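You operate a simulated robot arm through the tools that you are given. There is no shell and no other tool. Be economical: measure what you need, move in short steps, check, and stop when the job is done.

You are at the controls of a simulated robot arm. One attempt, no reset.

TASK
Wash and rinse the yellow-handled wire basket's parts, then stand it on the grate.
Fine: wash in the long bath, rinse in the small bath, which starts empty: fill it to its yellow line before the rinse, nothing over the overflow; one wash with the yellow run button, lifted only when it stops; the basket drips off over a bath or on the grate, never off the tank; no foam left on its two parts, which stay in it; the large wire basket stays in the long bath and its parts end washed too; leave the other buttons, knobs, switches, levers, baskets and parts alone.

It is judged by the outcome, as a careful person would: the job done as asked, and still so three seconds after it is handed in. It fails if anything else is knocked over, pushed out of place, dropped, spilled or broken.

THE ROBOT
A 6-joint arm with a two-finger gripper, on a carriage that runs on a rail from [-1744, 1] to [596, 0] (x, y) and turns from -144 to 188 degrees about z. Base frame: it is fixed where the carriage stands at the start and does not move with it; the origin is on the floor, on the carriage's upright axis, x ahead of it, y to its left, z up. Units: mm, degrees, N and s.
With the tool pointing down near the work surface it reaches from about 220 to 940 mm from the robot's upright axis, wherever it stands. Its first joint turns from -166.0 to 166.0 degrees. Places, roughly: black block (8x5x3 cm) [600, 500, 300]; black lever [2500, 500, 300]; black run button [2400, 600, 800]; blue knob [100, 800, 1000]; blue switch [200, 600, 1000]; blue-handled wire basket [2750, 250, 250]; brass bracket (7x5x4 cm) [200, 500, 500]; brass lid (6x6x2 cm) [300, 700, 900]; brass ring [1750, 750, 750]; brass round flange [3250, 250, 250]; flat wire basket [2500, 750, 500]; grate top [1200, 800, 800]; green run button [600, 500, 900]; grey block [2750, 250, 250]; grey bracket [2250, 750, 750]; grey lid [2750, 0, 250]. Payload 5 kg.
The TCP is the grasp point between the finger pads, 30 mm short of the fingertips. In the tool frame z runs along the fingers and y along their closing line. Largest opening 176 mm; the body of the gripper starts 153 mm behind the TCP.
Orientation is told as [roll, pitch, yaw] about the base's x, y, z axes, in that order, counted from this pose: with the fingers straight down and closing along the base's y, the tool's x points along the base's -x, its y along +y and its z along -z.

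THE INTERFACE
- The arm moves only by the tool servo_tool. Its argument "moves" is a list of rows, each an object (a shift or turn left out is 0, a gripper value left out holds the last) with "angular": the turn, a rotation vector about the tool's x, y, z in degrees, a list of three; "travel": the shift along the tool's x, y, z in cm, a list of three; "hand": the opening, from 0 (shut) to 1 (fully open). In form: [{"angular": [ax, ay, az], "travel": [x, y, z], "hand": hand}, ...]. A call has 1 to 20 rows; each row shifts and turns the commanded pose from where the row before left it, along the tool's axes as they then stand. A row lasts 0.2 s, in which the tool goes at most 50 mm and 8.6 degrees; a call with a longer step from one row to the next is refused whole, and so is a gripper value outside its range. Where a pose cannot be reached the arm comes as near as it can. A force on the tool above 80 N (or 10 N above the force at the start of the call, whichever is more), or a blocked arm, ends the call early, and 0.2 s more pass. The fingers move at their own pace and stop on an object; they squeeze with about 39 N. The grip force told is the motor's: it shows also when the fingers shut on nothing. Time passes only in rows, and 0.2 s behind the last, so rows that do not move let the fingers close. It gives the time, the measured TCP pose, the force on the tool (base axes), the opening and the grip force at its end, in the units of the frame above (readings bear some noise), with the torque about the TCP (base axes, N m) and any sound that the robot's microphone picked up.
- Cameras (640 x 400 px; columns grow to the right, rows downward): "scene" is now at [49, 238, 1653.1]; the picture's right is [0.38, -0.92, 0.00], its down [-0.73, -0.30, -0.61] and it looks along [0.56, 0.23, -0.79] (base axes); focal length 248 px, centre (320, 200). "wrist" rides on the gripper at [67, -9, -184] in the tool frame; the picture's right is [0.14, 0.99, 0.00], its down [-0.92, 0.13, -0.36] and it looks along [-0.36, 0.05, 0.93] (tool axes); focal length 251 px, centre (320, 200). There is no depth. A picture from a camera that has moved, and an enlarged one, comes with that camera's place and axes in the base frame and with its lens.
- capture(camera): a new picture of that camera. No time passes.
- lift_body(by): slides the trunk up (or, below 0, down) by that many mm; the arm and the scene camera ride with it, the base frame stays. It gives what a move gives, with no picture.
- steer(legs): drives the robot by 1 to 6 legs, each [ahead, left, turn to the left] in mm, mm and degrees, along the robot's own axes; the way and the turn of a leg run together, so that a leg with both is an arc; at most 1500 mm and 180 degrees a leg. The arm and the cameras ride along, it lands a little off, and it stops where it bumps. It keeps to its track: a leg is cut to what the track allows. It gives what a move gives.
- pan_tilt(pan, tilt): turns the head with the scene camera to pan (to the left, within 120 degrees either way) and tilt (down, from -29 to 69), counted from straight ahead of the robot. It gives what a move gives.
- inspect(camera, box): a new picture of the part [left, top, right, bottom] of that camera's present view, enlarged. No time passes.
- finish_job(): hands the job in; it is judged then, once.

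Work in short steps. Places have to be worked out from the pictures, the camera data and where the tool is seen: move nearer, look again, correct. Check each grasp and each placing, and mend what went wrong. You have 120 turns and 90 pictures in all, those below and enlarged ones among them. Open the gripper and draw the arm clear of the work before you hand the job in, unless the task says otherwise.

The tools are called after ">>>" as name(argument=value, ...) on one line, values as JSON. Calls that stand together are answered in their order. servo_tool: Moves the arm, as the interface text tells. Its arguments: {"type":"object","properties":{"moves":{"type":"array"}},"required":["moves"]} The other tools are called the same way: lift_body (by) slides the trunk up or down; steer (legs) drives the base; pan_tilt (pan, tilt) turns the head that bears the scene camera; capture (camera) takes a picture; inspect (camera, box) takes an enlarged picture of a part of a camera's view; finish_job () hands the job in.

At the start:

```text
t: 0.0
position: [604.1, 154.1, 1377.1]
tool_rot: [-0.1, 0.0, 0.0]
wrist_force: [-0.6, 0.2, 0.3]
ft_torque: [0.03, -0.04, -0.02]
gripper_width: 176.3
finger_force: 0.1
trunk travel left (down, up): [-225.0, 125.0]
robot x, y, heading: [-4.9, 1.3, -0.1]
head pan, tilt: [22.6, 52.5]
```

scene: 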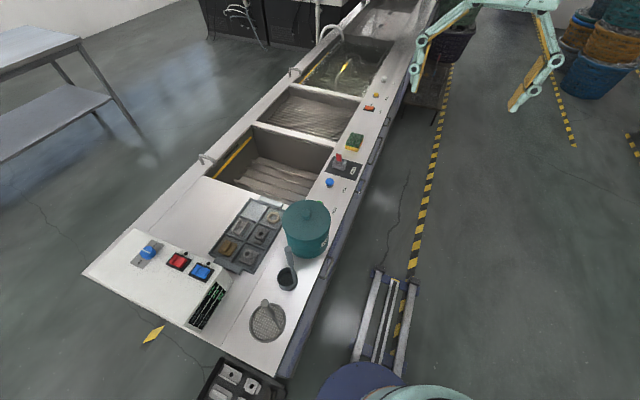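
wrist: 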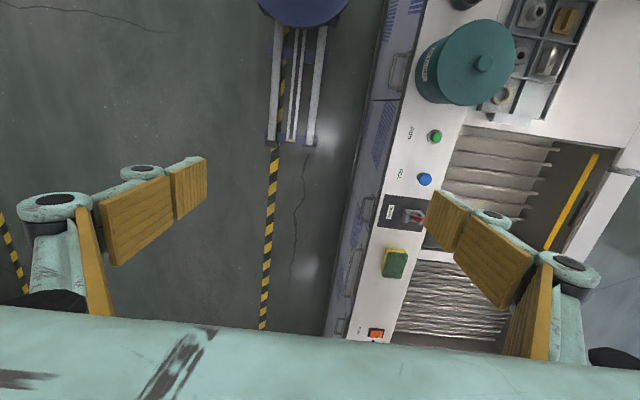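

The tank runs along +x to the left of the rail. I first look in detail at the baths and controls.

>>> inspect(camera="scene", box=[200, 60, 440, 210])

>>> inspect(camera="scene", box=[280, 0, 440, 100])

>>> inspect(camera="scene", box=[80, 180, 360, 355])

```text
2.67 times, centred on (320, 135) of scene
camera zoom: at [49.0, 238.0, 1653.1], right [0.38, -0.92, 0.0], down [-0.73, -0.3, -0.61], along [0.56, 0.23, -0.79], focal length 661 px, centre (320, 373)
```

zoom: 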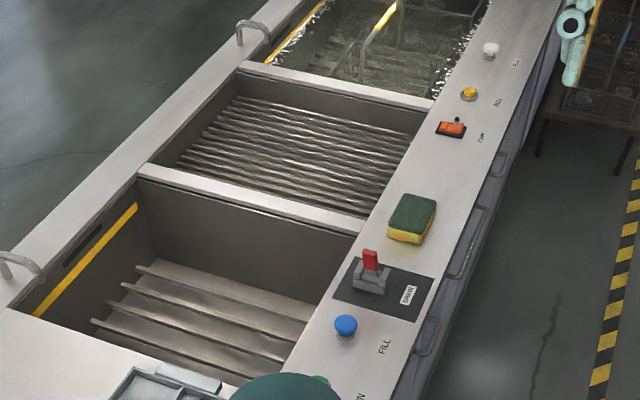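

```text
4.00 times, centred on (360, 50) of scene
camera zoom: at [49.0, 238.0, 1653.1], right [0.38, -0.92, 0.0], down [-0.73, -0.3, -0.61], along [0.56, 0.23, -0.79], focal length 992 px, centre (160, 800)
```

zoom: 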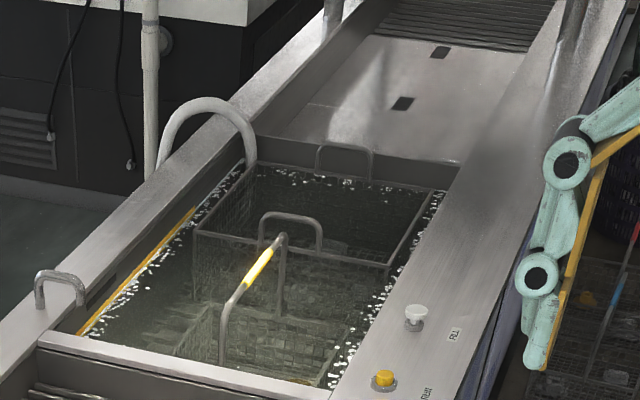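

```text
2.29 times, centred on (220, 268) of scene
camera zoom: at [49.0, 238.0, 1653.1], right [0.38, -0.92, 0.0], down [-0.73, -0.3, -0.61], along [0.56, 0.23, -0.79], focal length 567 px, centre (549, 46)
```

zoom: 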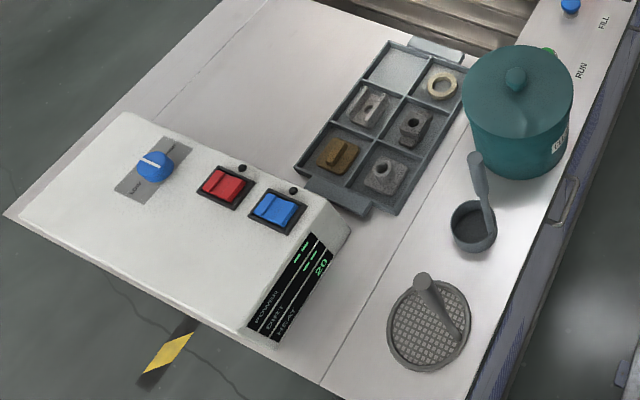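

Cross-fixing the FILL button gives about [692, 457, 890]. The basket is far ahead, so I drive to the rail's end and look again.

>>> steer(legs=[[600, 0, 0]])

>>> pan_tilt(pan=35, tilt=40)

>>> capture(camera="scene")

>>> capture(camera="wrist")

```text
t: 3.5
position: [1194.5, 157.1, 1377.7]
tool_rot: [0.0, 0.0, 0.3]
wrist_force: [0.0, -0.1, 0.4]
ft_torque: [0.01, -0.08, 0.0]
gripper_width: 176.0
finger_force: 0.2
trunk travel left (down, up): [-225.0, 125.0]
robot x, y, heading: [591.9, -1.4, 0.3]
head pan, tilt: [22.6, 52.5]
```

```text
t: 4.3
position: [1195.2, 157.6, 1378.0]
tool_rot: [0.0, 0.0, 0.3]
wrist_force: [0.2, -0.2, -0.3]
ft_torque: [-0.02, 0.01, -0.02]
gripper_width: 175.9
finger_force: 0.1
trunk travel left (down, up): [-225.0, 125.0]
robot x, y, heading: [591.0, 0.4, 0.1]
head pan, tilt: [35.0, 40.0]
```

```text
84 pictures are left
camera scene: at [640.4, 258.1, 1670.5], right [0.58, -0.82, 0.0], down [-0.53, -0.37, -0.77], along [0.63, 0.44, -0.64], focal length 248 px, centre (320, 200)
```

scene: 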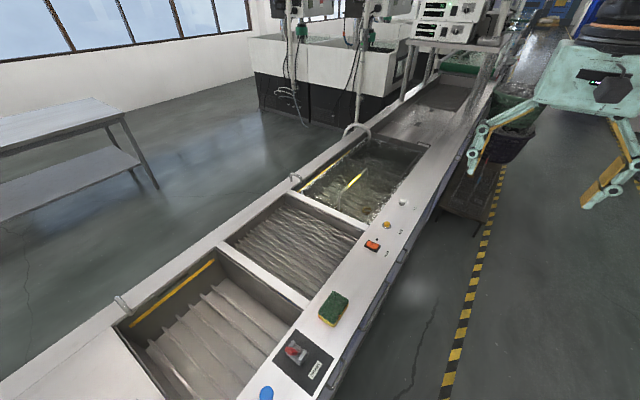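

```text
83 pictures are left
camera wrist: at [1127.3, 148.4, 1560.3], right [-0.14, 0.99, 0.0], down [0.92, 0.13, 0.36], along [0.36, 0.05, -0.93], focal length 251 px, centre (320, 200)
```

wrist: 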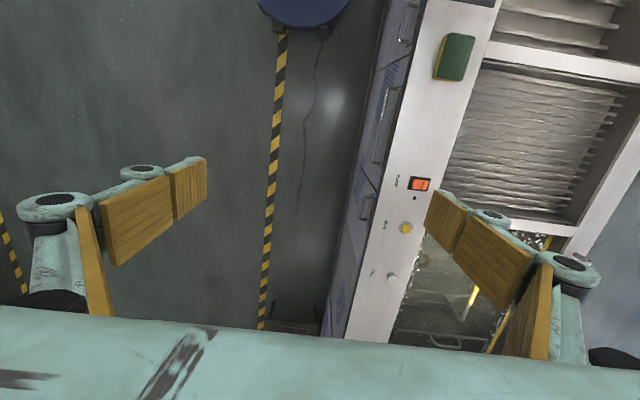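

My estimate for the yellow grip is about [1670, 753, 870], which is far. I zoom in to sharpen this and read the controls.

>>> inspect(camera="scene", box=[280, 110, 440, 260])

>>> inspect(camera="wrist", box=[340, 160, 560, 360])

>>> inspect(camera="scene", box=[240, 270, 370, 400])

```text
2.67 times, centred on (360, 185) of scene
camera zoom: at [640.4, 258.1, 1670.5], right [0.58, -0.82, 0.0], down [-0.53, -0.37, -0.77], along [0.63, 0.44, -0.64], focal length 661 px, centre (213, 240)
```

zoom: 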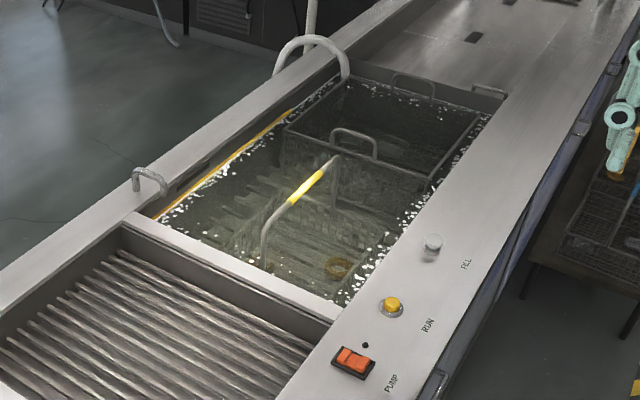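

```text
2.00 times, centred on (450, 260) of wrist
camera zoom: at [1127.3, 148.4, 1560.3], right [-0.14, 0.99, 0.0], down [0.92, 0.13, 0.36], along [0.36, 0.05, -0.93], focal length 503 px, centre (60, 80)
```

zoom: 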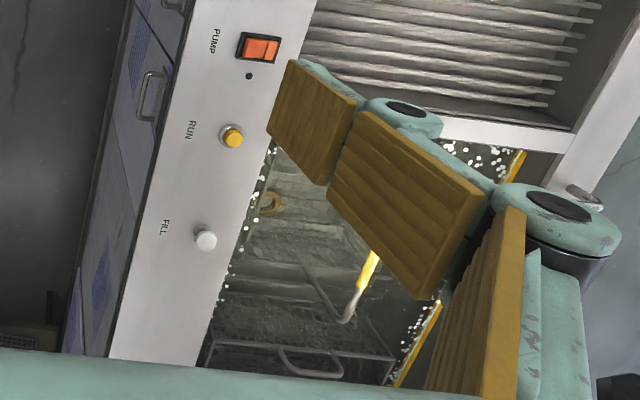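

```text
3.08 times, centred on (305, 335) of scene
camera zoom: at [640.4, 258.1, 1670.5], right [0.58, -0.82, 0.0], down [-0.53, -0.37, -0.77], along [0.63, 0.44, -0.64], focal length 763 px, centre (366, -215)
```

zoom: 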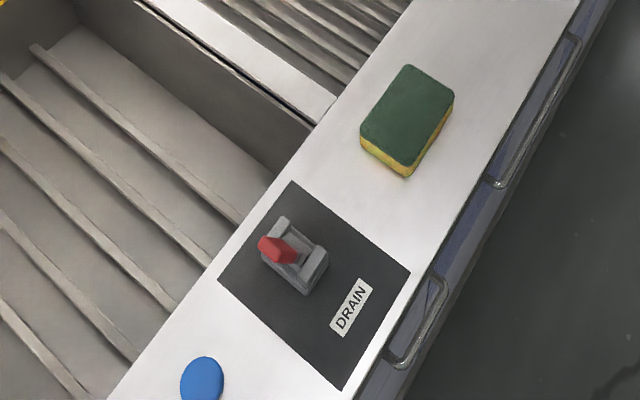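

Refined, the yellow grip lies near [1510, 665, 993] along x. I fill the small bath first, so I carry the arm over the FILL button (about [692, 457, 890]) with the gripper shut.

>>> servo_tool(moves=[{"travel": [4.19, 2.5, 0], "hand": 0}, {"travel": [4.19, 2.5, 0]}, {"travel": [4.19, 2.5, 0]}, {"travel": [4.19, 2.5, 0]}, {"travel": [4.19, 2.5, 0]}, {"travel": [4.19, 2.5, 0]}, {"travel": [4.19, 2.5, 0]}, {"travel": [4.19, 2.5, 0]}, {"travel": [4.19, 2.5, 0]}, {"travel": [4.19, 2.5, 0]}, {"travel": [4.19, 2.5, 0]}, {"travel": [4.19, 2.5, 0]}, {"travel": [0, 0, 4.5]}, {"travel": [0, 0, 4.5]}, {"travel": [0, 0, 4.5]}, {"travel": [0, 0, 4.5]}, {"travel": [0, 0, 4.5]}, {"travel": [0, 0, 4.5]}, {}])

>>> capture(camera="wrist")

>>> capture(camera="scene")

```text
t: 6.5
position: [879.3, 363.4, 1396.9]
tool_rot: [2.2, -1.1, -11.8]
wrist_force: [0.4, -0.5, 0.3]
ft_torque: [0.12, 0.03, -0.02]
gripper_width: 0.0
finger_force: 39.5
trunk travel left (down, up): [-225.0, 125.0]
robot x, y, heading: [592.0, -1.7, 0.5]
head pan, tilt: [35.0, 40.0]
stopped in row 10: the arm was blocked; the commanded pose is now the measured one
```

```text
79 pictures are left
camera wrist: at [805.9, 362.7, 1577.0], right [0.07, 1.0, 0.04], down [0.92, -0.08, 0.39], along [0.39, 0.01, -0.92], focal length 251 px, centre (320, 200)
```

wrist: 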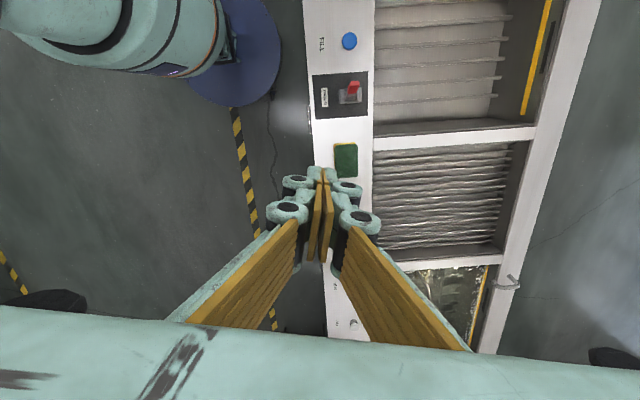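

```text
78 pictures are left
camera scene: at [641.3, 263.2, 1680.4], right [0.62, -0.79, 0.0], down [-0.44, -0.34, -0.83], along [0.65, 0.51, -0.55], focal length 248 px, centre (320, 200)
```

scene: 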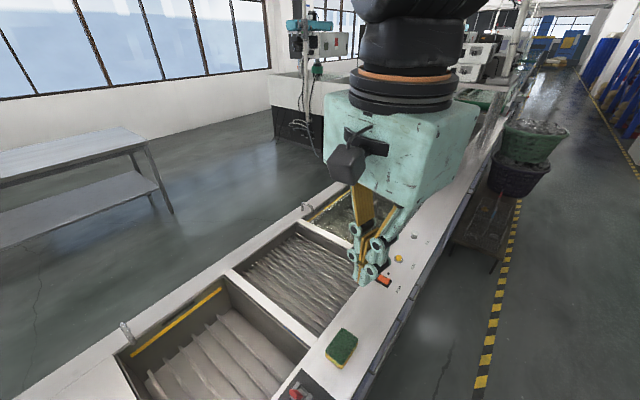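

The arm bumped the camera head on its left-hand side. I back the tool forward and level it, then drive back so FILL lies ahead of the robot.

>>> servo_tool(moves=[{"travel": [-4.2, -2, 0]}, {"travel": [-4.2, -2, 0], "angular": [0, 0, -4]}, {"travel": [-4.2, -1, 0], "angular": [0, 0, -4]}, {"travel": [-4, 0, 0], "angular": [2, 0, -4]}, {}])

>>> steer(legs=[[-400, 0, 0]])

>>> pan_tilt(pan=35, tilt=45)

>>> capture(camera="wrist")

```text
t: 7.7
position: [1031.6, 293.9, 1394.4]
tool_rot: [-0.5, -1.2, 0.6]
wrist_force: [0.3, 0.7, -1.1]
ft_torque: [-0.15, 0.19, 0.02]
gripper_width: 0.0
finger_force: 39.2
trunk travel left (down, up): [-225.0, 125.0]
robot x, y, heading: [594.4, -0.2, 0.3]
head pan, tilt: [35.0, 40.0]
```

```text
t: 10.3
position: [626.6, 291.7, 1395.3]
tool_rot: [-0.4, -1.2, 0.8]
wrist_force: [0.5, 0.6, 0.3]
ft_torque: [-0.01, -0.04, -0.01]
gripper_width: 0.1
finger_force: 39.6
trunk travel left (down, up): [-225.0, 125.0]
robot x, y, heading: [193.6, 1.3, 0.5]
head pan, tilt: [35.0, 40.0]
```

```text
t: 10.9
position: [628.1, 293.1, 1393.4]
tool_rot: [-0.5, -1.2, 0.6]
wrist_force: [0.8, 0.4, -0.8]
ft_torque: [0.04, 0.02, 0.01]
gripper_width: 0.0
finger_force: 39.2
trunk travel left (down, up): [-225.0, 125.0]
robot x, y, heading: [188.4, 3.1, 0.2]
head pan, tilt: [35.0, 45.0]
```

```text
77 pictures are left
camera wrist: at [556.0, 284.6, 1575.3], right [-0.15, 0.99, -0.01], down [0.91, 0.14, 0.38], along [0.38, 0.05, -0.92], focal length 251 px, centre (320, 200)
```

wrist: 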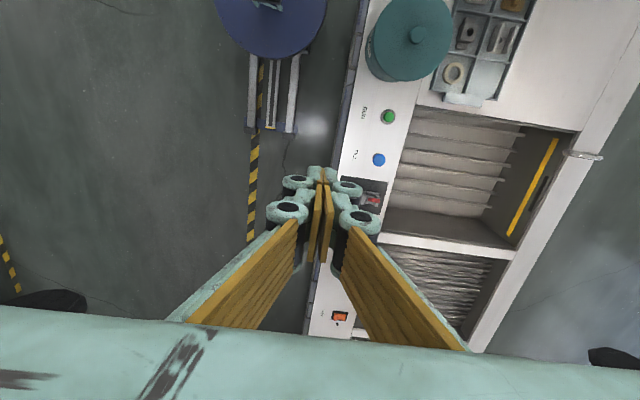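

FILL is confirmed at about [695, 464, 890]. I move above it and descend to about 90 mm over it, then check.

>>> servo_tool(moves=[{"travel": [-3.3, 4.0, 0], "angular": [0.5, 1.2, 0.6]}, {"travel": [-3.4, 4.0, 0]}, {"travel": [0, 4.5, 0]}, {"travel": [0, 4.5, 0]}, {"travel": [0, 0, 4.5]}, {"travel": [0, 0, 4.5]}, {"travel": [0, 0, 4.5]}, {"travel": [0, 0, 4.5]}, {"travel": [0, 0, 4.5]}, {"travel": [0, 0, 4.5]}, {"travel": [0, 0, 4.5]}, {"travel": [0, 0, 4.5]}, {}])

>>> capture(camera="wrist")

>>> capture(camera="scene")

```text
refused: row 1 steps farther than a row can; nothing moved
```

```text
76 pictures are left
camera wrist: at [556.0, 284.6, 1575.3], right [-0.15, 0.99, -0.01], down [0.91, 0.14, 0.38], along [0.38, 0.05, -0.92], focal length 251 px, centre (320, 200)
```

wrist: 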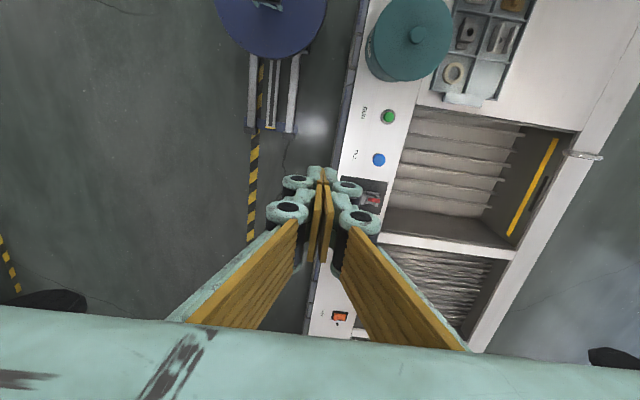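

```text
75 pictures are left
camera scene: at [235.1, 256.2, 1663.4], right [0.58, -0.81, 0.0], down [-0.58, -0.41, -0.71], along [0.58, 0.41, -0.71], focal length 248 px, centre (320, 200)
```

scene: 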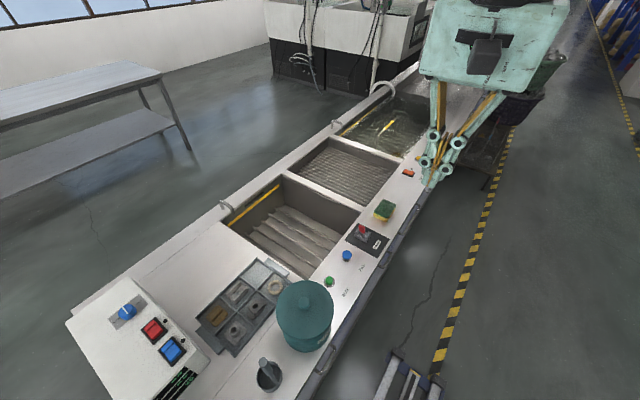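

Row 1 was slightly too long, so I retry with smaller steps.

>>> servo_tool(moves=[{"travel": [-2.2, 3.8, 0], "angular": [0.5, 1.2, 0.6]}, {"travel": [-2.2, 4.2, 0]}, {"travel": [-2.2, 4.2, 0]}, {"travel": [0, 4.5, 0]}, {"travel": [0, 0, 4.5]}, {"travel": [0, 0, 4.5]}, {"travel": [0, 0, 4.5]}, {"travel": [0, 0, 4.5]}, {"travel": [0, 0, 4.5]}, {"travel": [0, 0, 4.5]}, {"travel": [0, 0, 4.5]}, {"travel": [0, 0, 4.5]}, {}])

>>> capture(camera="wrist")

>>> capture(camera="scene")

```text
t: 13.7
position: [695.2, 456.0, 1032.2]
tool_rot: [-1.0, 0.0, 0.2]
wrist_force: [0.3, 0.4, 0.4]
ft_torque: [-0.15, 0.05, 0.03]
gripper_width: 0.0
finger_force: 39.1
trunk travel left (down, up): [-225.0, 125.0]
robot x, y, heading: [189.9, 0.9, 0.5]
head pan, tilt: [35.0, 45.0]
```

```text
74 pictures are left
camera wrist: at [627.0, 449.6, 1214.8], right [-0.14, 0.99, -0.02], down [0.92, 0.14, 0.36], along [0.36, 0.03, -0.93], focal length 251 px, centre (320, 200)
```

wrist: 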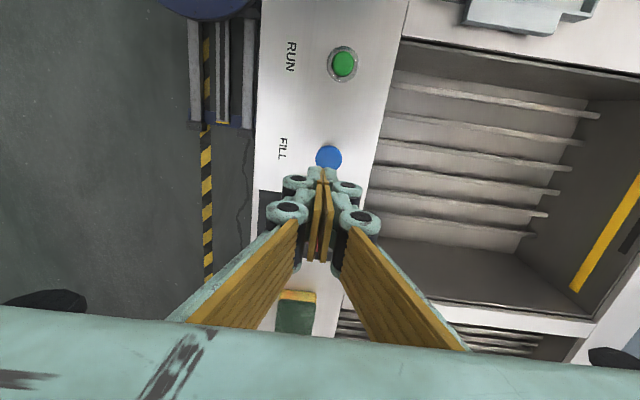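

```text
73 pictures are left
camera scene: at [235.6, 257.1, 1663.2], right [0.58, -0.81, 0.0], down [-0.58, -0.41, -0.71], along [0.58, 0.41, -0.71], focal length 248 px, centre (320, 200)
```

scene: 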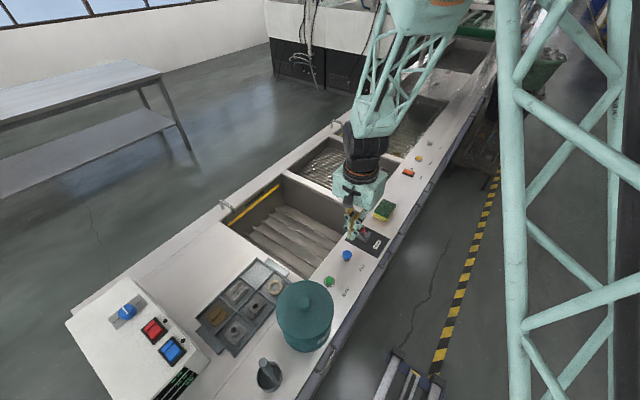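

FILL computes to about [691, 463, ~895]. I align and descend to just above it.

>>> servo_tool(moves=[{"travel": [0.4, 0.6, 0], "angular": [1, 0, 0]}, {"travel": [0, 0, 4]}, {"travel": [0, 0, 4]}, {"travel": [0, 0, 0.8]}, {}])

>>> inspect(camera="wrist", box=[240, 100, 400, 200])

>>> inspect(camera="scene", box=[300, 200, 400, 290])

```text
t: 14.9
position: [688.8, 457.8, 944.6]
tool_rot: [-1.9, 0.0, 0.0]
wrist_force: [0.5, -0.2, 0.3]
ft_torque: [0.05, -0.02, -0.02]
gripper_width: 0.2
finger_force: 38.6
trunk travel left (down, up): [-225.0, 125.0]
robot x, y, heading: [190.3, -1.2, 0.5]
head pan, tilt: [35.0, 45.0]
```

```text
4.00 times, centred on (320, 150) of wrist
camera zoom: at [621.6, 454.5, 1127.6], right [-0.14, 0.99, -0.03], down [0.92, 0.14, 0.36], along [0.36, 0.02, -0.93], focal length 1006 px, centre (320, 400)
```

zoom: 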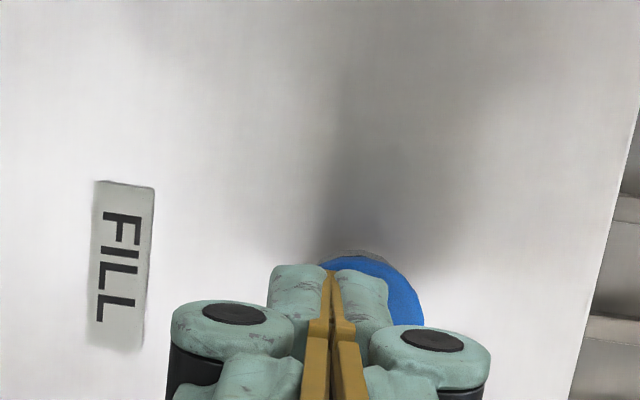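

```text
4.44 times, centred on (350, 245) of scene
camera zoom: at [234.9, 256.0, 1663.4], right [0.58, -0.81, 0.0], down [-0.58, -0.41, -0.71], along [0.58, 0.41, -0.71], focal length 1102 px, centre (187, 0)
```

zoom: 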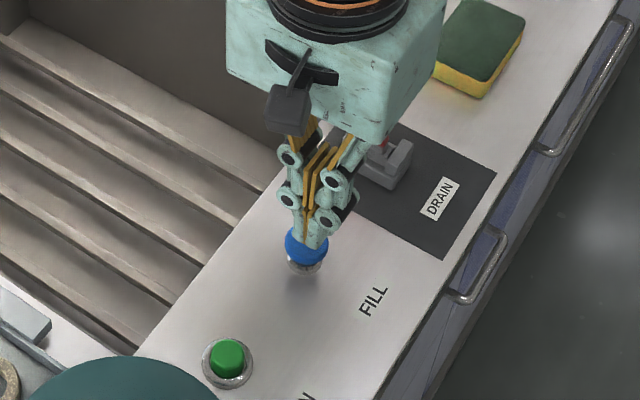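

Need about 5 mm more in +y and to undo the roll. Then I press in small steps.

>>> servo_tool(moves=[{"travel": [0, 0.6, 0], "angular": [-1.9, 0, 0]}, {"travel": [0, 0, 0.5]}, {"travel": [0, 0, 0.5]}, {}])

>>> inspect(camera="scene", box=[300, 200, 400, 290])

```text
t: 15.9
position: [689.1, 463.0, 933.9]
tool_rot: [0.1, 0.0, 0.2]
wrist_force: [0.7, 0.5, -0.3]
ft_torque: [-0.01, 0.0, -0.01]
gripper_width: 0.0
finger_force: 38.7
trunk travel left (down, up): [-225.0, 125.0]
robot x, y, heading: [188.7, -4.3, 0.5]
head pan, tilt: [35.0, 45.0]
```

```text
4.44 times, centred on (350, 245) of scene
camera zoom: at [235.2, 256.4, 1663.3], right [0.58, -0.81, 0.0], down [-0.58, -0.41, -0.71], along [0.58, 0.41, -0.71], focal length 1102 px, centre (187, 0)
```

zoom: 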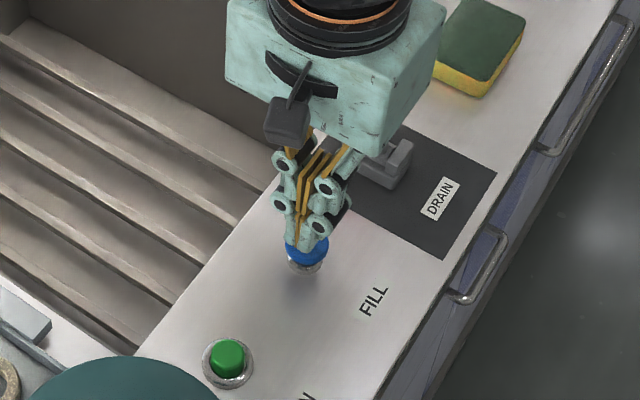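

The tip is just above the button. I press further in millimetre steps.

>>> servo_tool(moves=[{"travel": [0, 0, 0.3]}, {"travel": [0, 0, 0.3]}, {"travel": [0, 0, 0.3]}])

```text
t: 16.7
position: [688.8, 463.7, 925.2]
tool_rot: [0.0, -0.1, 0.0]
wrist_force: [0.0, -0.4, 0.1]
ft_torque: [0.0, 0.01, -0.04]
gripper_width: 0.0
finger_force: 38.9
trunk travel left (down, up): [-225.0, 125.0]
robot x, y, heading: [191.7, 3.5, 0.2]
head pan, tilt: [35.0, 45.0]
```

>>> servo_tool(moves=[{"travel": [0, 0, 0.3]}, {"travel": [0, 0, 0.3]}, {"travel": [0, 0, 0.2]}])

>>> inspect(camera="scene", box=[250, 170, 390, 280])

```text
t: 17.5
position: [689.5, 463.2, 917.4]
tool_rot: [0.0, -0.1, 0.1]
wrist_force: [0.1, 0.1, 0.7]
ft_torque: [-0.02, 0.01, -0.01]
gripper_width: 0.1
finger_force: 39.0
trunk travel left (down, up): [-225.0, 125.0]
robot x, y, heading: [190.4, -0.8, 0.5]
head pan, tilt: [35.0, 45.0]
```

```text
3.64 times, centred on (320, 225) of scene
camera zoom: at [235.1, 256.2, 1663.3], right [0.58, -0.81, 0.0], down [-0.58, -0.41, -0.71], along [0.58, 0.41, -0.71], focal length 902 px, centre (320, 109)
```

zoom: 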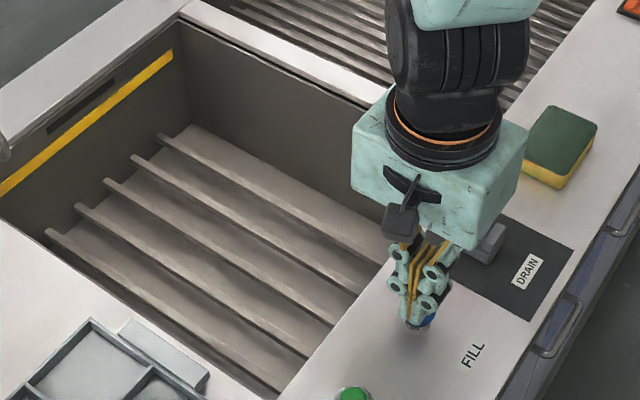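

No force yet and the blue cap is partly visible to the side. I check alignment with the wrist camera.

>>> inspect(camera="wrist", box=[270, 130, 370, 200])

>>> inspect(camera="scene", box=[325, 230, 370, 270])

```text
5.71 times, centred on (320, 165) of wrist
camera zoom: at [621.4, 454.6, 1099.5], right [-0.14, 0.99, 0.0], down [0.92, 0.13, 0.36], along [0.36, 0.05, -0.93], focal length 1437 px, centre (320, 400)
```

zoom: 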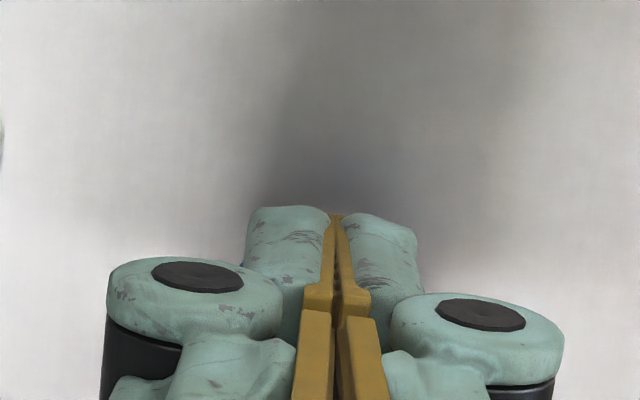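

```text
10.00 times, centred on (348, 250) of scene
camera zoom: at [235.1, 256.2, 1663.3], right [0.58, -0.81, 0.0], down [-0.58, -0.41, -0.71], along [0.58, 0.41, -0.71], focal length 2480 px, centre (45, -300)
```

zoom: 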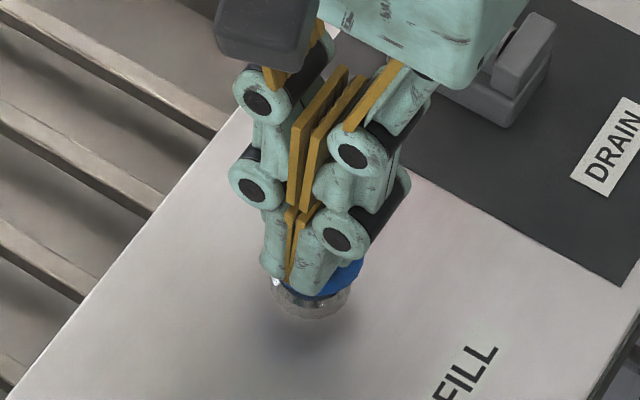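

Both rays agree on the cap at about [696, 463, 868], lower than I thought. I shift +6 mm in x and continue pressing.

>>> servo_tool(moves=[{"travel": [-0.6, 0, 0]}, {"travel": [0, 0, 0.4]}, {"travel": [0, 0, 0.4]}, {"travel": [0, 0, 0.3]}])

```text
t: 18.5
position: [694.8, 464.0, 906.5]
tool_rot: [0.0, -0.1, 0.1]
wrist_force: [0.2, 0.9, 5.1]
ft_torque: [0.04, -0.04, 0.02]
gripper_width: 5.9
finger_force: 44.9
trunk travel left (down, up): [-225.0, 125.0]
robot x, y, heading: [194.5, -1.4, 0.2]
head pan, tilt: [35.0, 45.0]
heard: click
```

A click at TCP z 906. I lift off 30 mm and look at the bath.

>>> servo_tool(moves=[{"travel": [0, 0, -2]}, {"travel": [0, 0, -2]}, {}])

>>> inspect(camera="scene", box=[210, 160, 390, 290])

```text
t: 19.3
position: [695.8, 464.8, 945.3]
tool_rot: [0.1, -0.1, 0.0]
wrist_force: [-0.3, -0.2, 1.7]
ft_torque: [0.08, -0.05, -0.01]
gripper_width: 0.0
finger_force: 45.1
trunk travel left (down, up): [-225.0, 125.0]
robot x, y, heading: [191.1, -1.2, 0.6]
head pan, tilt: [35.0, 45.0]
```

```text
3.08 times, centred on (300, 225) of scene
camera zoom: at [234.8, 255.7, 1663.4], right [0.58, -0.81, 0.0], down [-0.58, -0.41, -0.71], along [0.58, 0.41, -0.71], focal length 763 px, centre (382, 123)
```

zoom: 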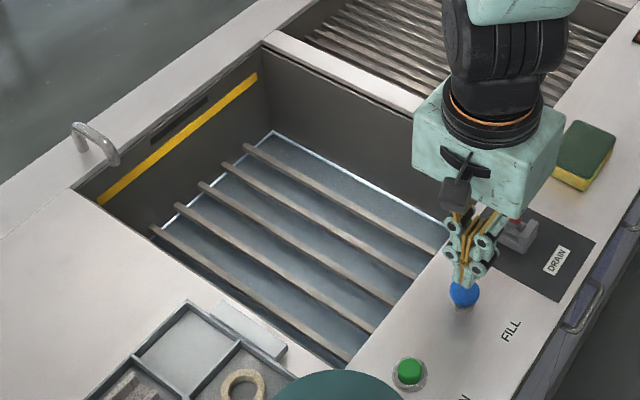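

Water is coming in. I wait 2 s to see whether it keeps running and how fast.

>>> servo_tool(moves=[{}, {}, {}, {}, {}, {}, {}, {}, {}, {}])

>>> inspect(camera="scene", box=[210, 160, 390, 290])

```text
t: 21.5
position: [694.2, 461.9, 946.3]
tool_rot: [0.0, 0.0, 0.1]
wrist_force: [0.6, 0.0, -0.3]
ft_torque: [0.04, -0.01, -0.02]
gripper_width: 0.0
finger_force: 44.8
trunk travel left (down, up): [-225.0, 125.0]
robot x, y, heading: [190.2, 1.1, 0.4]
head pan, tilt: [35.0, 45.0]
```

```text
3.08 times, centred on (300, 225) of scene
camera zoom: at [235.1, 256.2, 1663.3], right [0.58, -0.81, 0.0], down [-0.58, -0.41, -0.71], along [0.58, 0.41, -0.71], focal length 763 px, centre (382, 123)
```

zoom: 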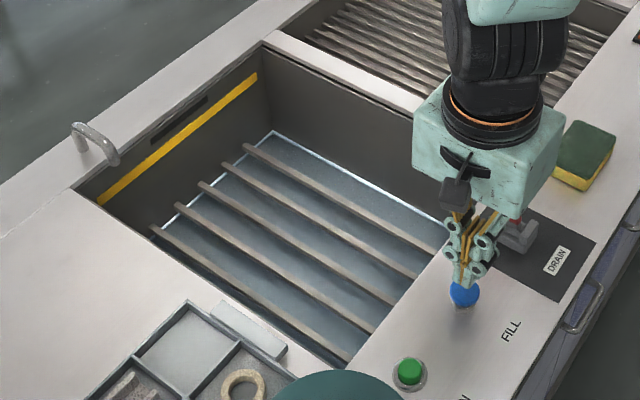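

It fills only while held and does not drain. I press and hold about 3 s, then check the level.

>>> servo_tool(moves=[{"travel": [0, 0, 2]}, {"travel": [0, 0, 2.1]}, {}, {}, {}, {}, {}, {}, {}, {}, {}, {}, {}, {}, {}])

>>> inspect(camera="scene", box=[210, 160, 390, 290])

```text
t: 24.7
position: [694.8, 462.5, 905.1]
tool_rot: [0.0, -0.1, 0.0]
wrist_force: [1.0, -1.4, 9.2]
ft_torque: [0.02, -0.03, 0.0]
gripper_width: 6.1
finger_force: 44.6
trunk travel left (down, up): [-225.0, 125.0]
robot x, y, heading: [186.9, 2.3, 0.3]
head pan, tilt: [35.0, 45.0]
heard: click
```

```text
3.08 times, centred on (300, 225) of scene
camera zoom: at [234.8, 255.9, 1663.4], right [0.58, -0.81, 0.0], down [-0.58, -0.41, -0.71], along [0.58, 0.41, -0.71], focal length 763 px, centre (382, 123)
```

zoom: 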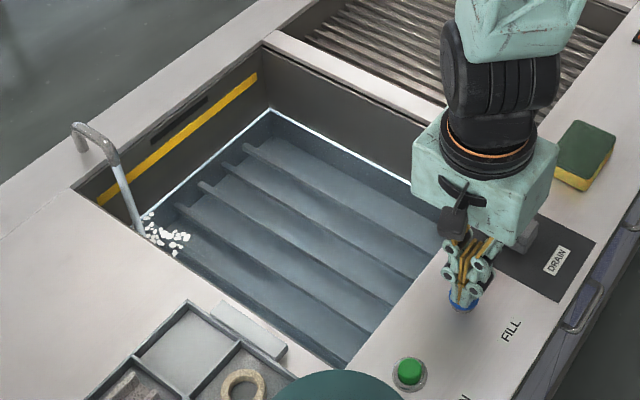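

The level rose about two-fifths of the remaining height. I hold another 2.6 s and check.

>>> servo_tool(moves=[{}, {}, {}, {}, {}, {}, {}, {}, {}, {}, {}, {}])

>>> inspect(camera="scene", box=[220, 160, 340, 240])

```text
t: 27.3
position: [695.2, 463.1, 906.6]
tool_rot: [0.0, -0.1, 0.0]
wrist_force: [0.8, -0.7, 7.7]
ft_torque: [-0.03, -0.04, -0.03]
gripper_width: 6.1
finger_force: 44.8
trunk travel left (down, up): [-225.0, 125.0]
robot x, y, heading: [193.3, 2.4, 0.4]
head pan, tilt: [35.0, 45.0]
```

```text
5.00 times, centred on (280, 200) of scene
camera zoom: at [234.8, 255.9, 1663.4], right [0.58, -0.81, 0.0], down [-0.58, -0.41, -0.71], along [0.58, 0.41, -0.71], focal length 1240 px, centre (520, 200)
```

zoom: 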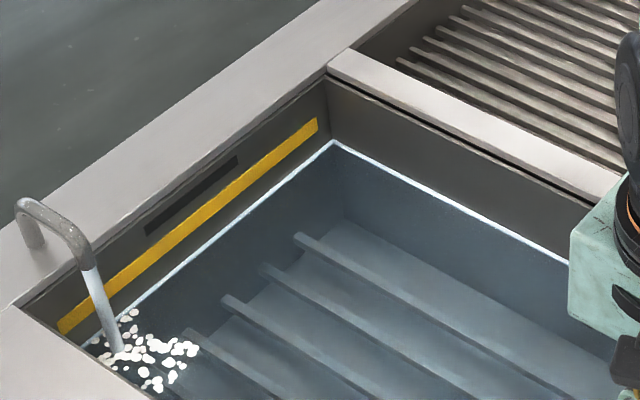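

Level is just under the line. At about 8 zoom px/s, I hold another 1.8 s and check.

>>> servo_tool(moves=[{}, {}, {}, {}, {}, {}, {}, {}])

>>> inspect(camera="scene", box=[220, 160, 340, 240])

```text
t: 29.1
position: [694.9, 462.8, 905.6]
tool_rot: [0.0, -0.1, 0.2]
wrist_force: [0.1, 0.4, 8.4]
ft_torque: [0.02, -0.01, -0.03]
gripper_width: 6.0
finger_force: 44.9
trunk travel left (down, up): [-225.0, 125.0]
robot x, y, heading: [189.9, 0.9, 0.4]
head pan, tilt: [35.0, 45.0]
```

```text
5.00 times, centred on (280, 200) of scene
camera zoom: at [234.8, 255.9, 1663.4], right [0.58, -0.81, 0.0], down [-0.58, -0.41, -0.71], along [0.58, 0.41, -0.71], focal length 1240 px, centre (520, 200)
```

zoom: 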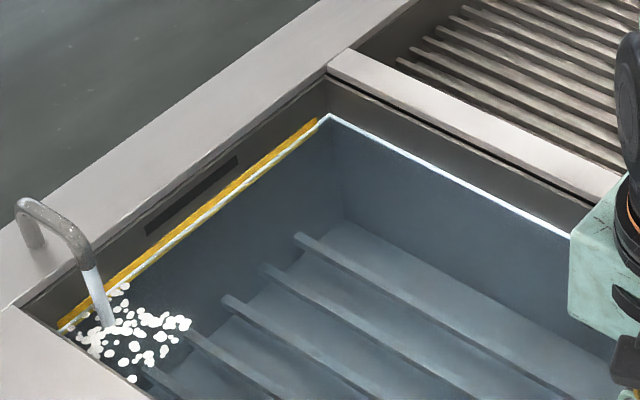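

The surface is within the yellow line now. I release immediately.

>>> servo_tool(moves=[{"travel": [0, 0, -4]}, {"travel": [0, 0, -4.5]}, {"travel": [0, 0, -4.5]}, {"travel": [0, 0, -4.5]}, {"travel": [0, 0, -4.5]}, {"travel": [0, 0, -4.5]}])

>>> inspect(camera="scene", box=[220, 160, 340, 240])

```text
t: 30.5
position: [700.4, 457.1, 1161.4]
tool_rot: [-0.7, 0.6, -0.6]
wrist_force: [0.8, 0.1, -0.2]
ft_torque: [-0.06, 0.12, 0.01]
gripper_width: 0.0
finger_force: 45.1
trunk travel left (down, up): [-225.0, 125.0]
robot x, y, heading: [195.6, 3.0, 0.6]
head pan, tilt: [35.0, 45.0]
```

```text
5.00 times, centred on (280, 200) of scene
camera zoom: at [238.1, 255.3, 1664.8], right [0.56, -0.83, 0.0], down [-0.57, -0.39, -0.72], along [0.6, 0.4, -0.69], focal length 1240 px, centre (520, 200)
```

zoom: 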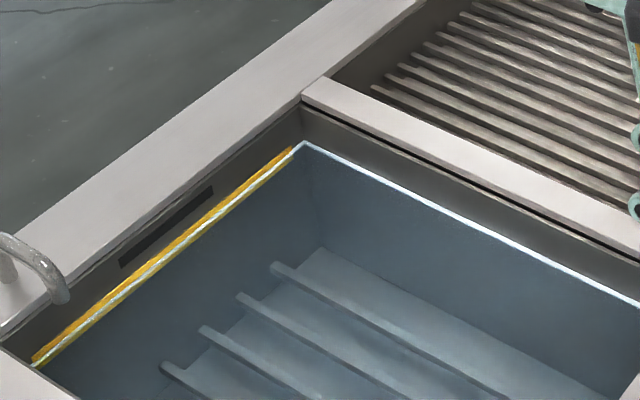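

The small bath stands at its line. Now I drive to the rail's end for the yellow RUN button (about [1450, 460, 872]).

>>> steer(legs=[[406, 0, 0]])

>>> servo_tool(moves=[{"travel": [-4, 0, 0], "angular": [0, -5, 0]}, {"travel": [-4, 0, 0], "angular": [0, -5, 0]}, {"travel": [-4, 0, 0], "angular": [0, -5, 0]}, {"travel": [-4, 0, 0], "angular": [0, -5, 0]}, {"travel": [-4, 0, 0], "angular": [0, -5, 0]}, {}])

>>> pan_tilt(pan=28, tilt=38)

>>> capture(camera="scene")

>>> capture(camera="wrist")

```text
t: 33.1
position: [1098.0, 462.9, 1164.5]
tool_rot: [-0.4, 0.3, -0.1]
wrist_force: [-0.8, -0.6, 0.5]
ft_torque: [0.04, -0.07, -0.01]
gripper_width: 0.1
finger_force: 44.9
trunk travel left (down, up): [-225.0, 125.0]
robot x, y, heading: [592.9, -1.0, 0.7]
head pan, tilt: [35.0, 45.0]
```

```text
t: 34.5
position: [1293.5, 461.8, 1198.0]
tool_rot: [-0.5, -24.7, 0.1]
wrist_force: [1.0, -0.7, -0.1]
ft_torque: [0.03, 0.0, -0.01]
gripper_width: 0.2
finger_force: 44.8
trunk travel left (down, up): [-225.0, 125.0]
robot x, y, heading: [589.0, 0.7, 0.6]
head pan, tilt: [35.0, 45.0]
```

```text
t: 35.2
position: [1293.4, 462.6, 1197.5]
tool_rot: [-0.4, -24.6, 0.2]
wrist_force: [0.3, 0.0, 0.0]
ft_torque: [-0.02, 0.02, -0.03]
gripper_width: 0.1
finger_force: 45.2
trunk travel left (down, up): [-225.0, 125.0]
robot x, y, heading: [594.7, -2.3, 0.7]
head pan, tilt: [28.0, 38.0]
```

```text
60 pictures are left
camera scene: at [645.7, 250.2, 1673.6], right [0.48, -0.88, 0.0], down [-0.54, -0.29, -0.79], along [0.69, 0.38, -0.62], focal length 248 px, centre (320, 200)
```

scene: 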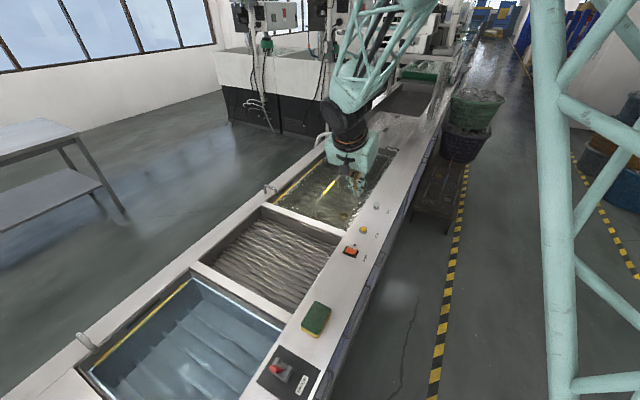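

```text
59 pictures are left
camera wrist: at [1154.9, 454.2, 1336.5], right [-0.12, 0.99, -0.06], down [0.69, 0.13, 0.71], along [0.72, 0.04, -0.7], focal length 251 px, centre (320, 200)
```

wrist: 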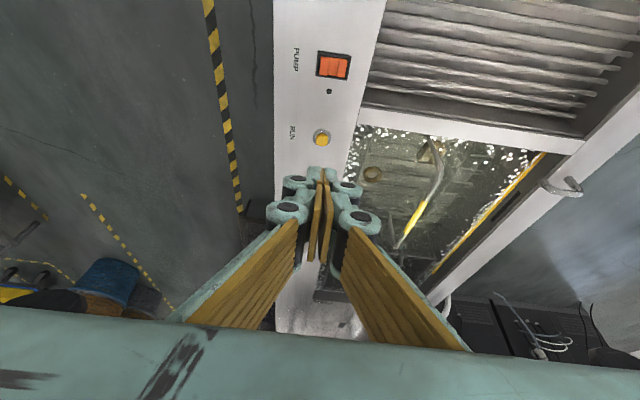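

RUN yellow refines to about [1446, 462, 872]; the grip is about [1610, 717, 921]. I move the shut fingertips to just above RUN at this 25° tilt.

>>> servo_tool(moves=[{"travel": [-0.27, 0, 4.2]}, {"travel": [-0.27, 0, 4.2]}, {"travel": [-0.27, 0, 4.2]}, {"travel": [-0.27, 0, 4.2]}, {"travel": [-0.27, 0, 4.2]}, {"travel": [-0.27, 0, 4.2]}, {"travel": [-0.27, 0, 3.4]}, {}])

>>> inspect(camera="scene", box=[320, 200, 400, 260])

>>> inspect(camera="wrist", box=[260, 110, 380, 200])

```text
t: 37.0
position: [1431.2, 460.0, 945.6]
tool_rot: [-0.4, -24.7, 0.0]
wrist_force: [0.2, -0.4, -1.0]
ft_torque: [-0.04, 0.03, 0.02]
gripper_width: 0.0
finger_force: 44.4
trunk travel left (down, up): [-225.0, 125.0]
robot x, y, heading: [589.2, -1.4, 0.7]
head pan, tilt: [28.0, 38.0]
```

```text
6.67 times, centred on (360, 230) of scene
camera zoom: at [646.3, 250.5, 1673.6], right [0.48, -0.88, 0.0], down [-0.54, -0.29, -0.79], along [0.69, 0.38, -0.62], focal length 1654 px, centre (53, 0)
```

zoom: 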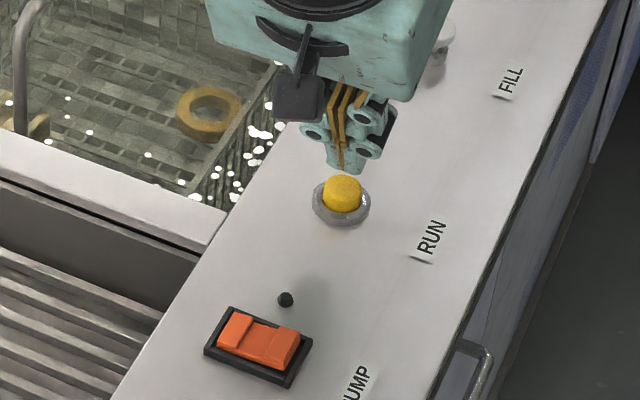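

```text
4.44 times, centred on (320, 155) of wrist
camera zoom: at [1293.2, 452.4, 1082.7], right [-0.12, 0.99, -0.06], down [0.69, 0.13, 0.71], along [0.72, 0.04, -0.7], focal length 1118 px, centre (320, 400)
```

zoom: 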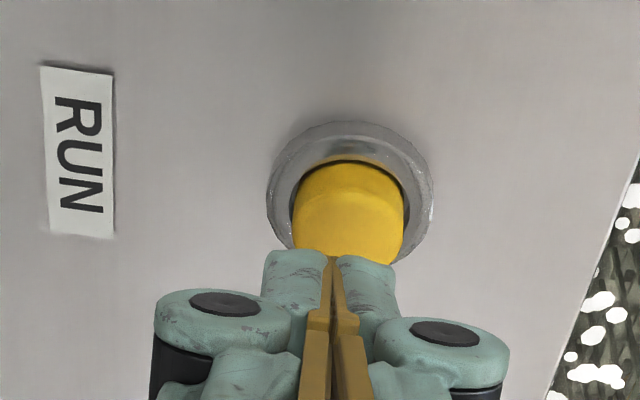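

Cap at about [1447, 463, 873]. I correct 4 mm and descend, ending in small steps until the click.

>>> servo_tool(moves=[{"travel": [-0.3, 0.3, 0.17]}, {"travel": [0.75, 0, 1.64]}, {"travel": [0.75, 0, 1.64]}, {"travel": [0.12, 0, 0.27]}, {"travel": [0.12, 0, 0.27]}])

```text
t: 38.2
position: [1434.2, 462.7, 904.4]
tool_rot: [-0.4, -24.7, 0.2]
wrist_force: [-0.6, 0.5, 0.9]
ft_torque: [0.05, -0.01, 0.01]
gripper_width: 0.0
finger_force: 44.6
trunk travel left (down, up): [-225.0, 125.0]
robot x, y, heading: [592.1, 2.1, 0.9]
head pan, tilt: [28.0, 38.0]
```

>>> servo_tool(moves=[{"travel": [0.12, 0, 0.27]}, {"travel": [0.12, 0, 0.27]}])

```text
t: 38.8
position: [1434.0, 463.3, 897.8]
tool_rot: [-0.4, -24.7, 0.1]
wrist_force: [1.0, 0.2, 2.8]
ft_torque: [0.01, -0.04, -0.01]
gripper_width: 6.0
finger_force: 45.1
trunk travel left (down, up): [-225.0, 125.0]
robot x, y, heading: [588.1, -2.3, 0.4]
head pan, tilt: [28.0, 38.0]
heard: click
```

Click heard. I retract and look at the bath.

>>> servo_tool(moves=[{"travel": [-1.2, 0, -2.7]}, {"travel": [-1.2, 0, -2.7]}, {"travel": [-1.8, 0, -4]}, {"travel": [-1.8, 0, -4]}, {}])

>>> inspect(camera="scene", box=[250, 130, 410, 240])

```text
t: 40.0
position: [1431.2, 464.8, 1044.1]
tool_rot: [-0.4, -24.8, 0.1]
wrist_force: [-1.3, -0.7, 1.2]
ft_torque: [0.1, 0.0, 0.04]
gripper_width: 0.2
finger_force: 45.4
trunk travel left (down, up): [-225.0, 125.0]
robot x, y, heading: [595.5, -1.0, 0.4]
head pan, tilt: [28.0, 38.0]
```

```text
3.64 times, centred on (330, 185) of scene
camera zoom: at [645.1, 249.4, 1673.6], right [0.48, -0.88, 0.0], down [-0.54, -0.29, -0.79], along [0.69, 0.38, -0.62], focal length 902 px, centre (284, 254)
```

zoom: 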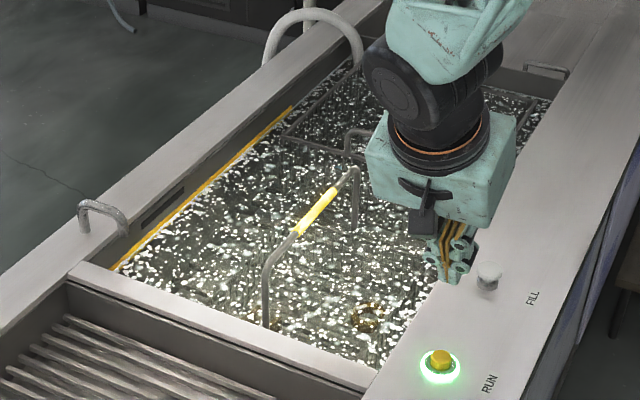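

The wash runs (ring lit). Meanwhile I test reach: rise, swing to y≈722 and pitch the tool to about 60° so the fingers can straddle the x-directed handle bar.

>>> servo_tool(moves=[{"travel": [-2, 0, -4.4]}, {"travel": [-2, 0, -4.4]}, {"travel": [-1, 0, -2.2]}, {"travel": [0, 4.3, 0], "angular": [0, -5.9, 0]}, {"travel": [0, 4.3, 0], "angular": [0, -5.9, 0]}, {"travel": [0, 4.3, 0], "angular": [0, -5.9, 0]}, {"travel": [0, 4.3, 0], "angular": [0, -5.9, 0]}, {"travel": [0, 4.3, 0], "angular": [0, -5.9, 0]}, {"travel": [0, 4.3, 0], "angular": [0, -5.9, 0]}, {"hand": 0.5}, {}])

>>> inspect(camera="scene", box=[200, 60, 456, 240])

```text
t: 42.4
position: [1432.9, 721.5, 1164.5]
tool_rot: [-0.6, -60.0, 0.3]
wrist_force: [-0.5, -0.4, 0.5]
ft_torque: [0.12, 0.13, 0.16]
gripper_width: 88.5
finger_force: 0.7
trunk travel left (down, up): [-225.0, 125.0]
robot x, y, heading: [591.3, 2.6, 0.7]
head pan, tilt: [28.0, 38.0]
```

```text
2.22 times, centred on (328, 150) of scene
camera zoom: at [645.5, 249.3, 1673.8], right [0.48, -0.88, 0.0], down [-0.54, -0.29, -0.79], along [0.69, 0.38, -0.62], focal length 551 px, centre (302, 311)
```

zoom: 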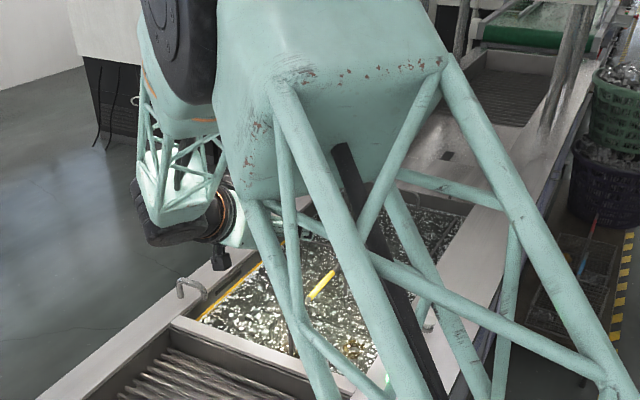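

Pose reached. I extend +165 mm in x at this height to test the reach above the handle.

>>> servo_tool(moves=[{"travel": [-2.05, 0, 3.55]}, {"travel": [-2.05, 0, 3.55]}, {"travel": [-2.05, 0, 3.55]}, {"travel": [-2.05, 0, 3.55]}, {}, {}])

>>> inspect(camera="wrist", box=[0, 0, 640, 400])

>>> capture(camera="scene")

```text
t: 43.8
position: [1597.1, 722.5, 1163.4]
tool_rot: [-0.8, -60.1, 0.6]
wrist_force: [-0.5, -0.4, 0.6]
ft_torque: [-0.04, 0.03, -0.02]
gripper_width: 88.0
finger_force: 0.0
trunk travel left (down, up): [-225.0, 125.0]
robot x, y, heading: [592.4, -2.0, 0.7]
head pan, tilt: [28.0, 38.0]
```

```text
1.00 times, centred on (320, 200) of wrist (not enlarged: the box is as wide or as high as the picture)
camera zoom: at [1402.9, 713.5, 1196.0], right [-0.07, 0.99, -0.13], down [0.15, 0.14, 0.98], along [0.99, 0.05, -0.15], focal length 251 px, centre (320, 200)
```

zoom: 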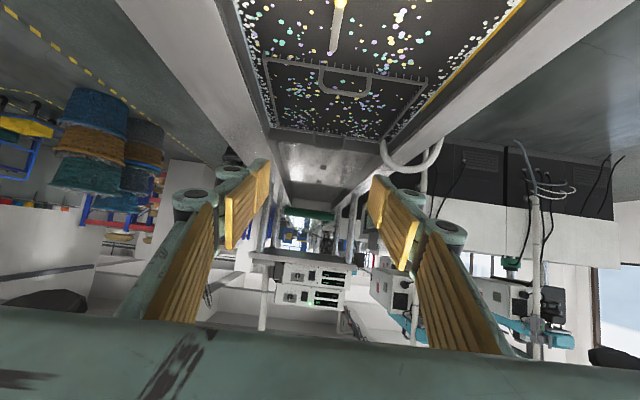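

```text
53 pictures are left
camera scene: at [645.5, 250.0, 1673.6], right [0.48, -0.88, 0.0], down [-0.54, -0.29, -0.79], along [0.69, 0.38, -0.62], focal length 248 px, centre (320, 200)
```

scene: 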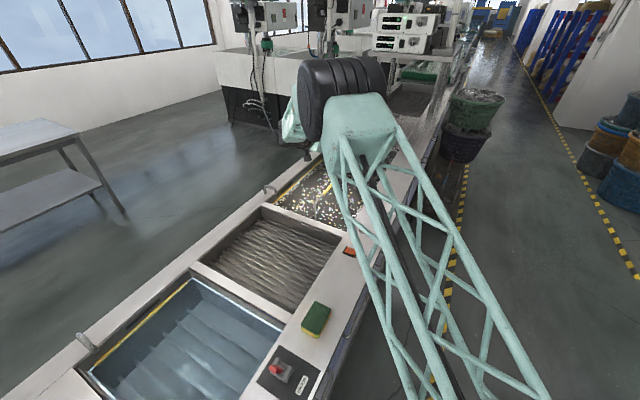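

The reach works at z 1163 with full pitch; bar y ≈ 721. I descend to z≈1010, still clear of the handle, then wait for the wash.

>>> servo_tool(moves=[{"travel": [3.29, 0, 1.9]}, {"travel": [3.29, 0, 1.9]}, {"travel": [3.29, 0, 1.9]}, {"travel": [3.29, 0, 1.9]}, {}, {}, {}, {}, {}, {}])

>>> capture(camera="wrist")

>>> capture(camera="scene")

```text
t: 46.0
position: [1595.8, 720.0, 1011.6]
tool_rot: [-0.8, -60.0, 0.6]
wrist_force: [0.0, 0.4, -0.2]
ft_torque: [-0.03, -0.02, 0.03]
gripper_width: 87.8
finger_force: 0.1
trunk travel left (down, up): [-225.0, 125.0]
robot x, y, heading: [592.3, -1.6, 0.5]
head pan, tilt: [28.0, 38.0]
```

```text
52 pictures are left
camera wrist: at [1402.5, 711.9, 1044.7], right [-0.07, 0.99, -0.13], down [0.15, 0.14, 0.98], along [0.99, 0.05, -0.15], focal length 251 px, centre (320, 200)
```

wrist: 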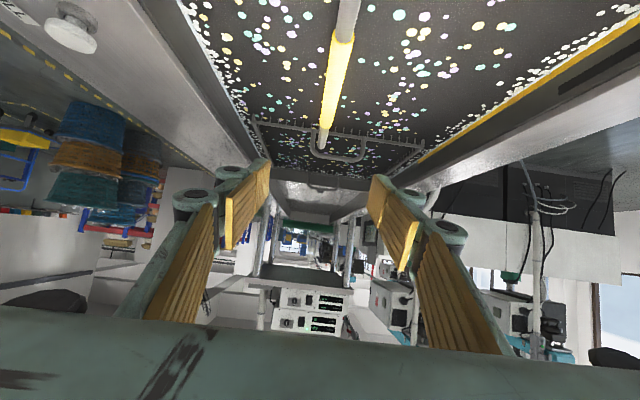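

```text
51 pictures are left
camera scene: at [645.7, 250.1, 1673.6], right [0.48, -0.88, 0.0], down [-0.54, -0.29, -0.79], along [0.69, 0.38, -0.62], focal length 248 px, centre (320, 200)
```

scene: 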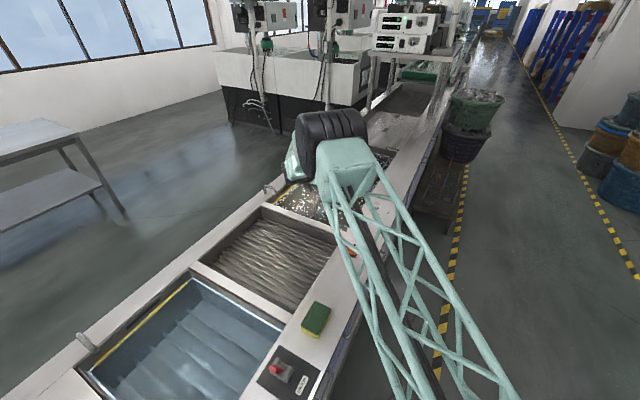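

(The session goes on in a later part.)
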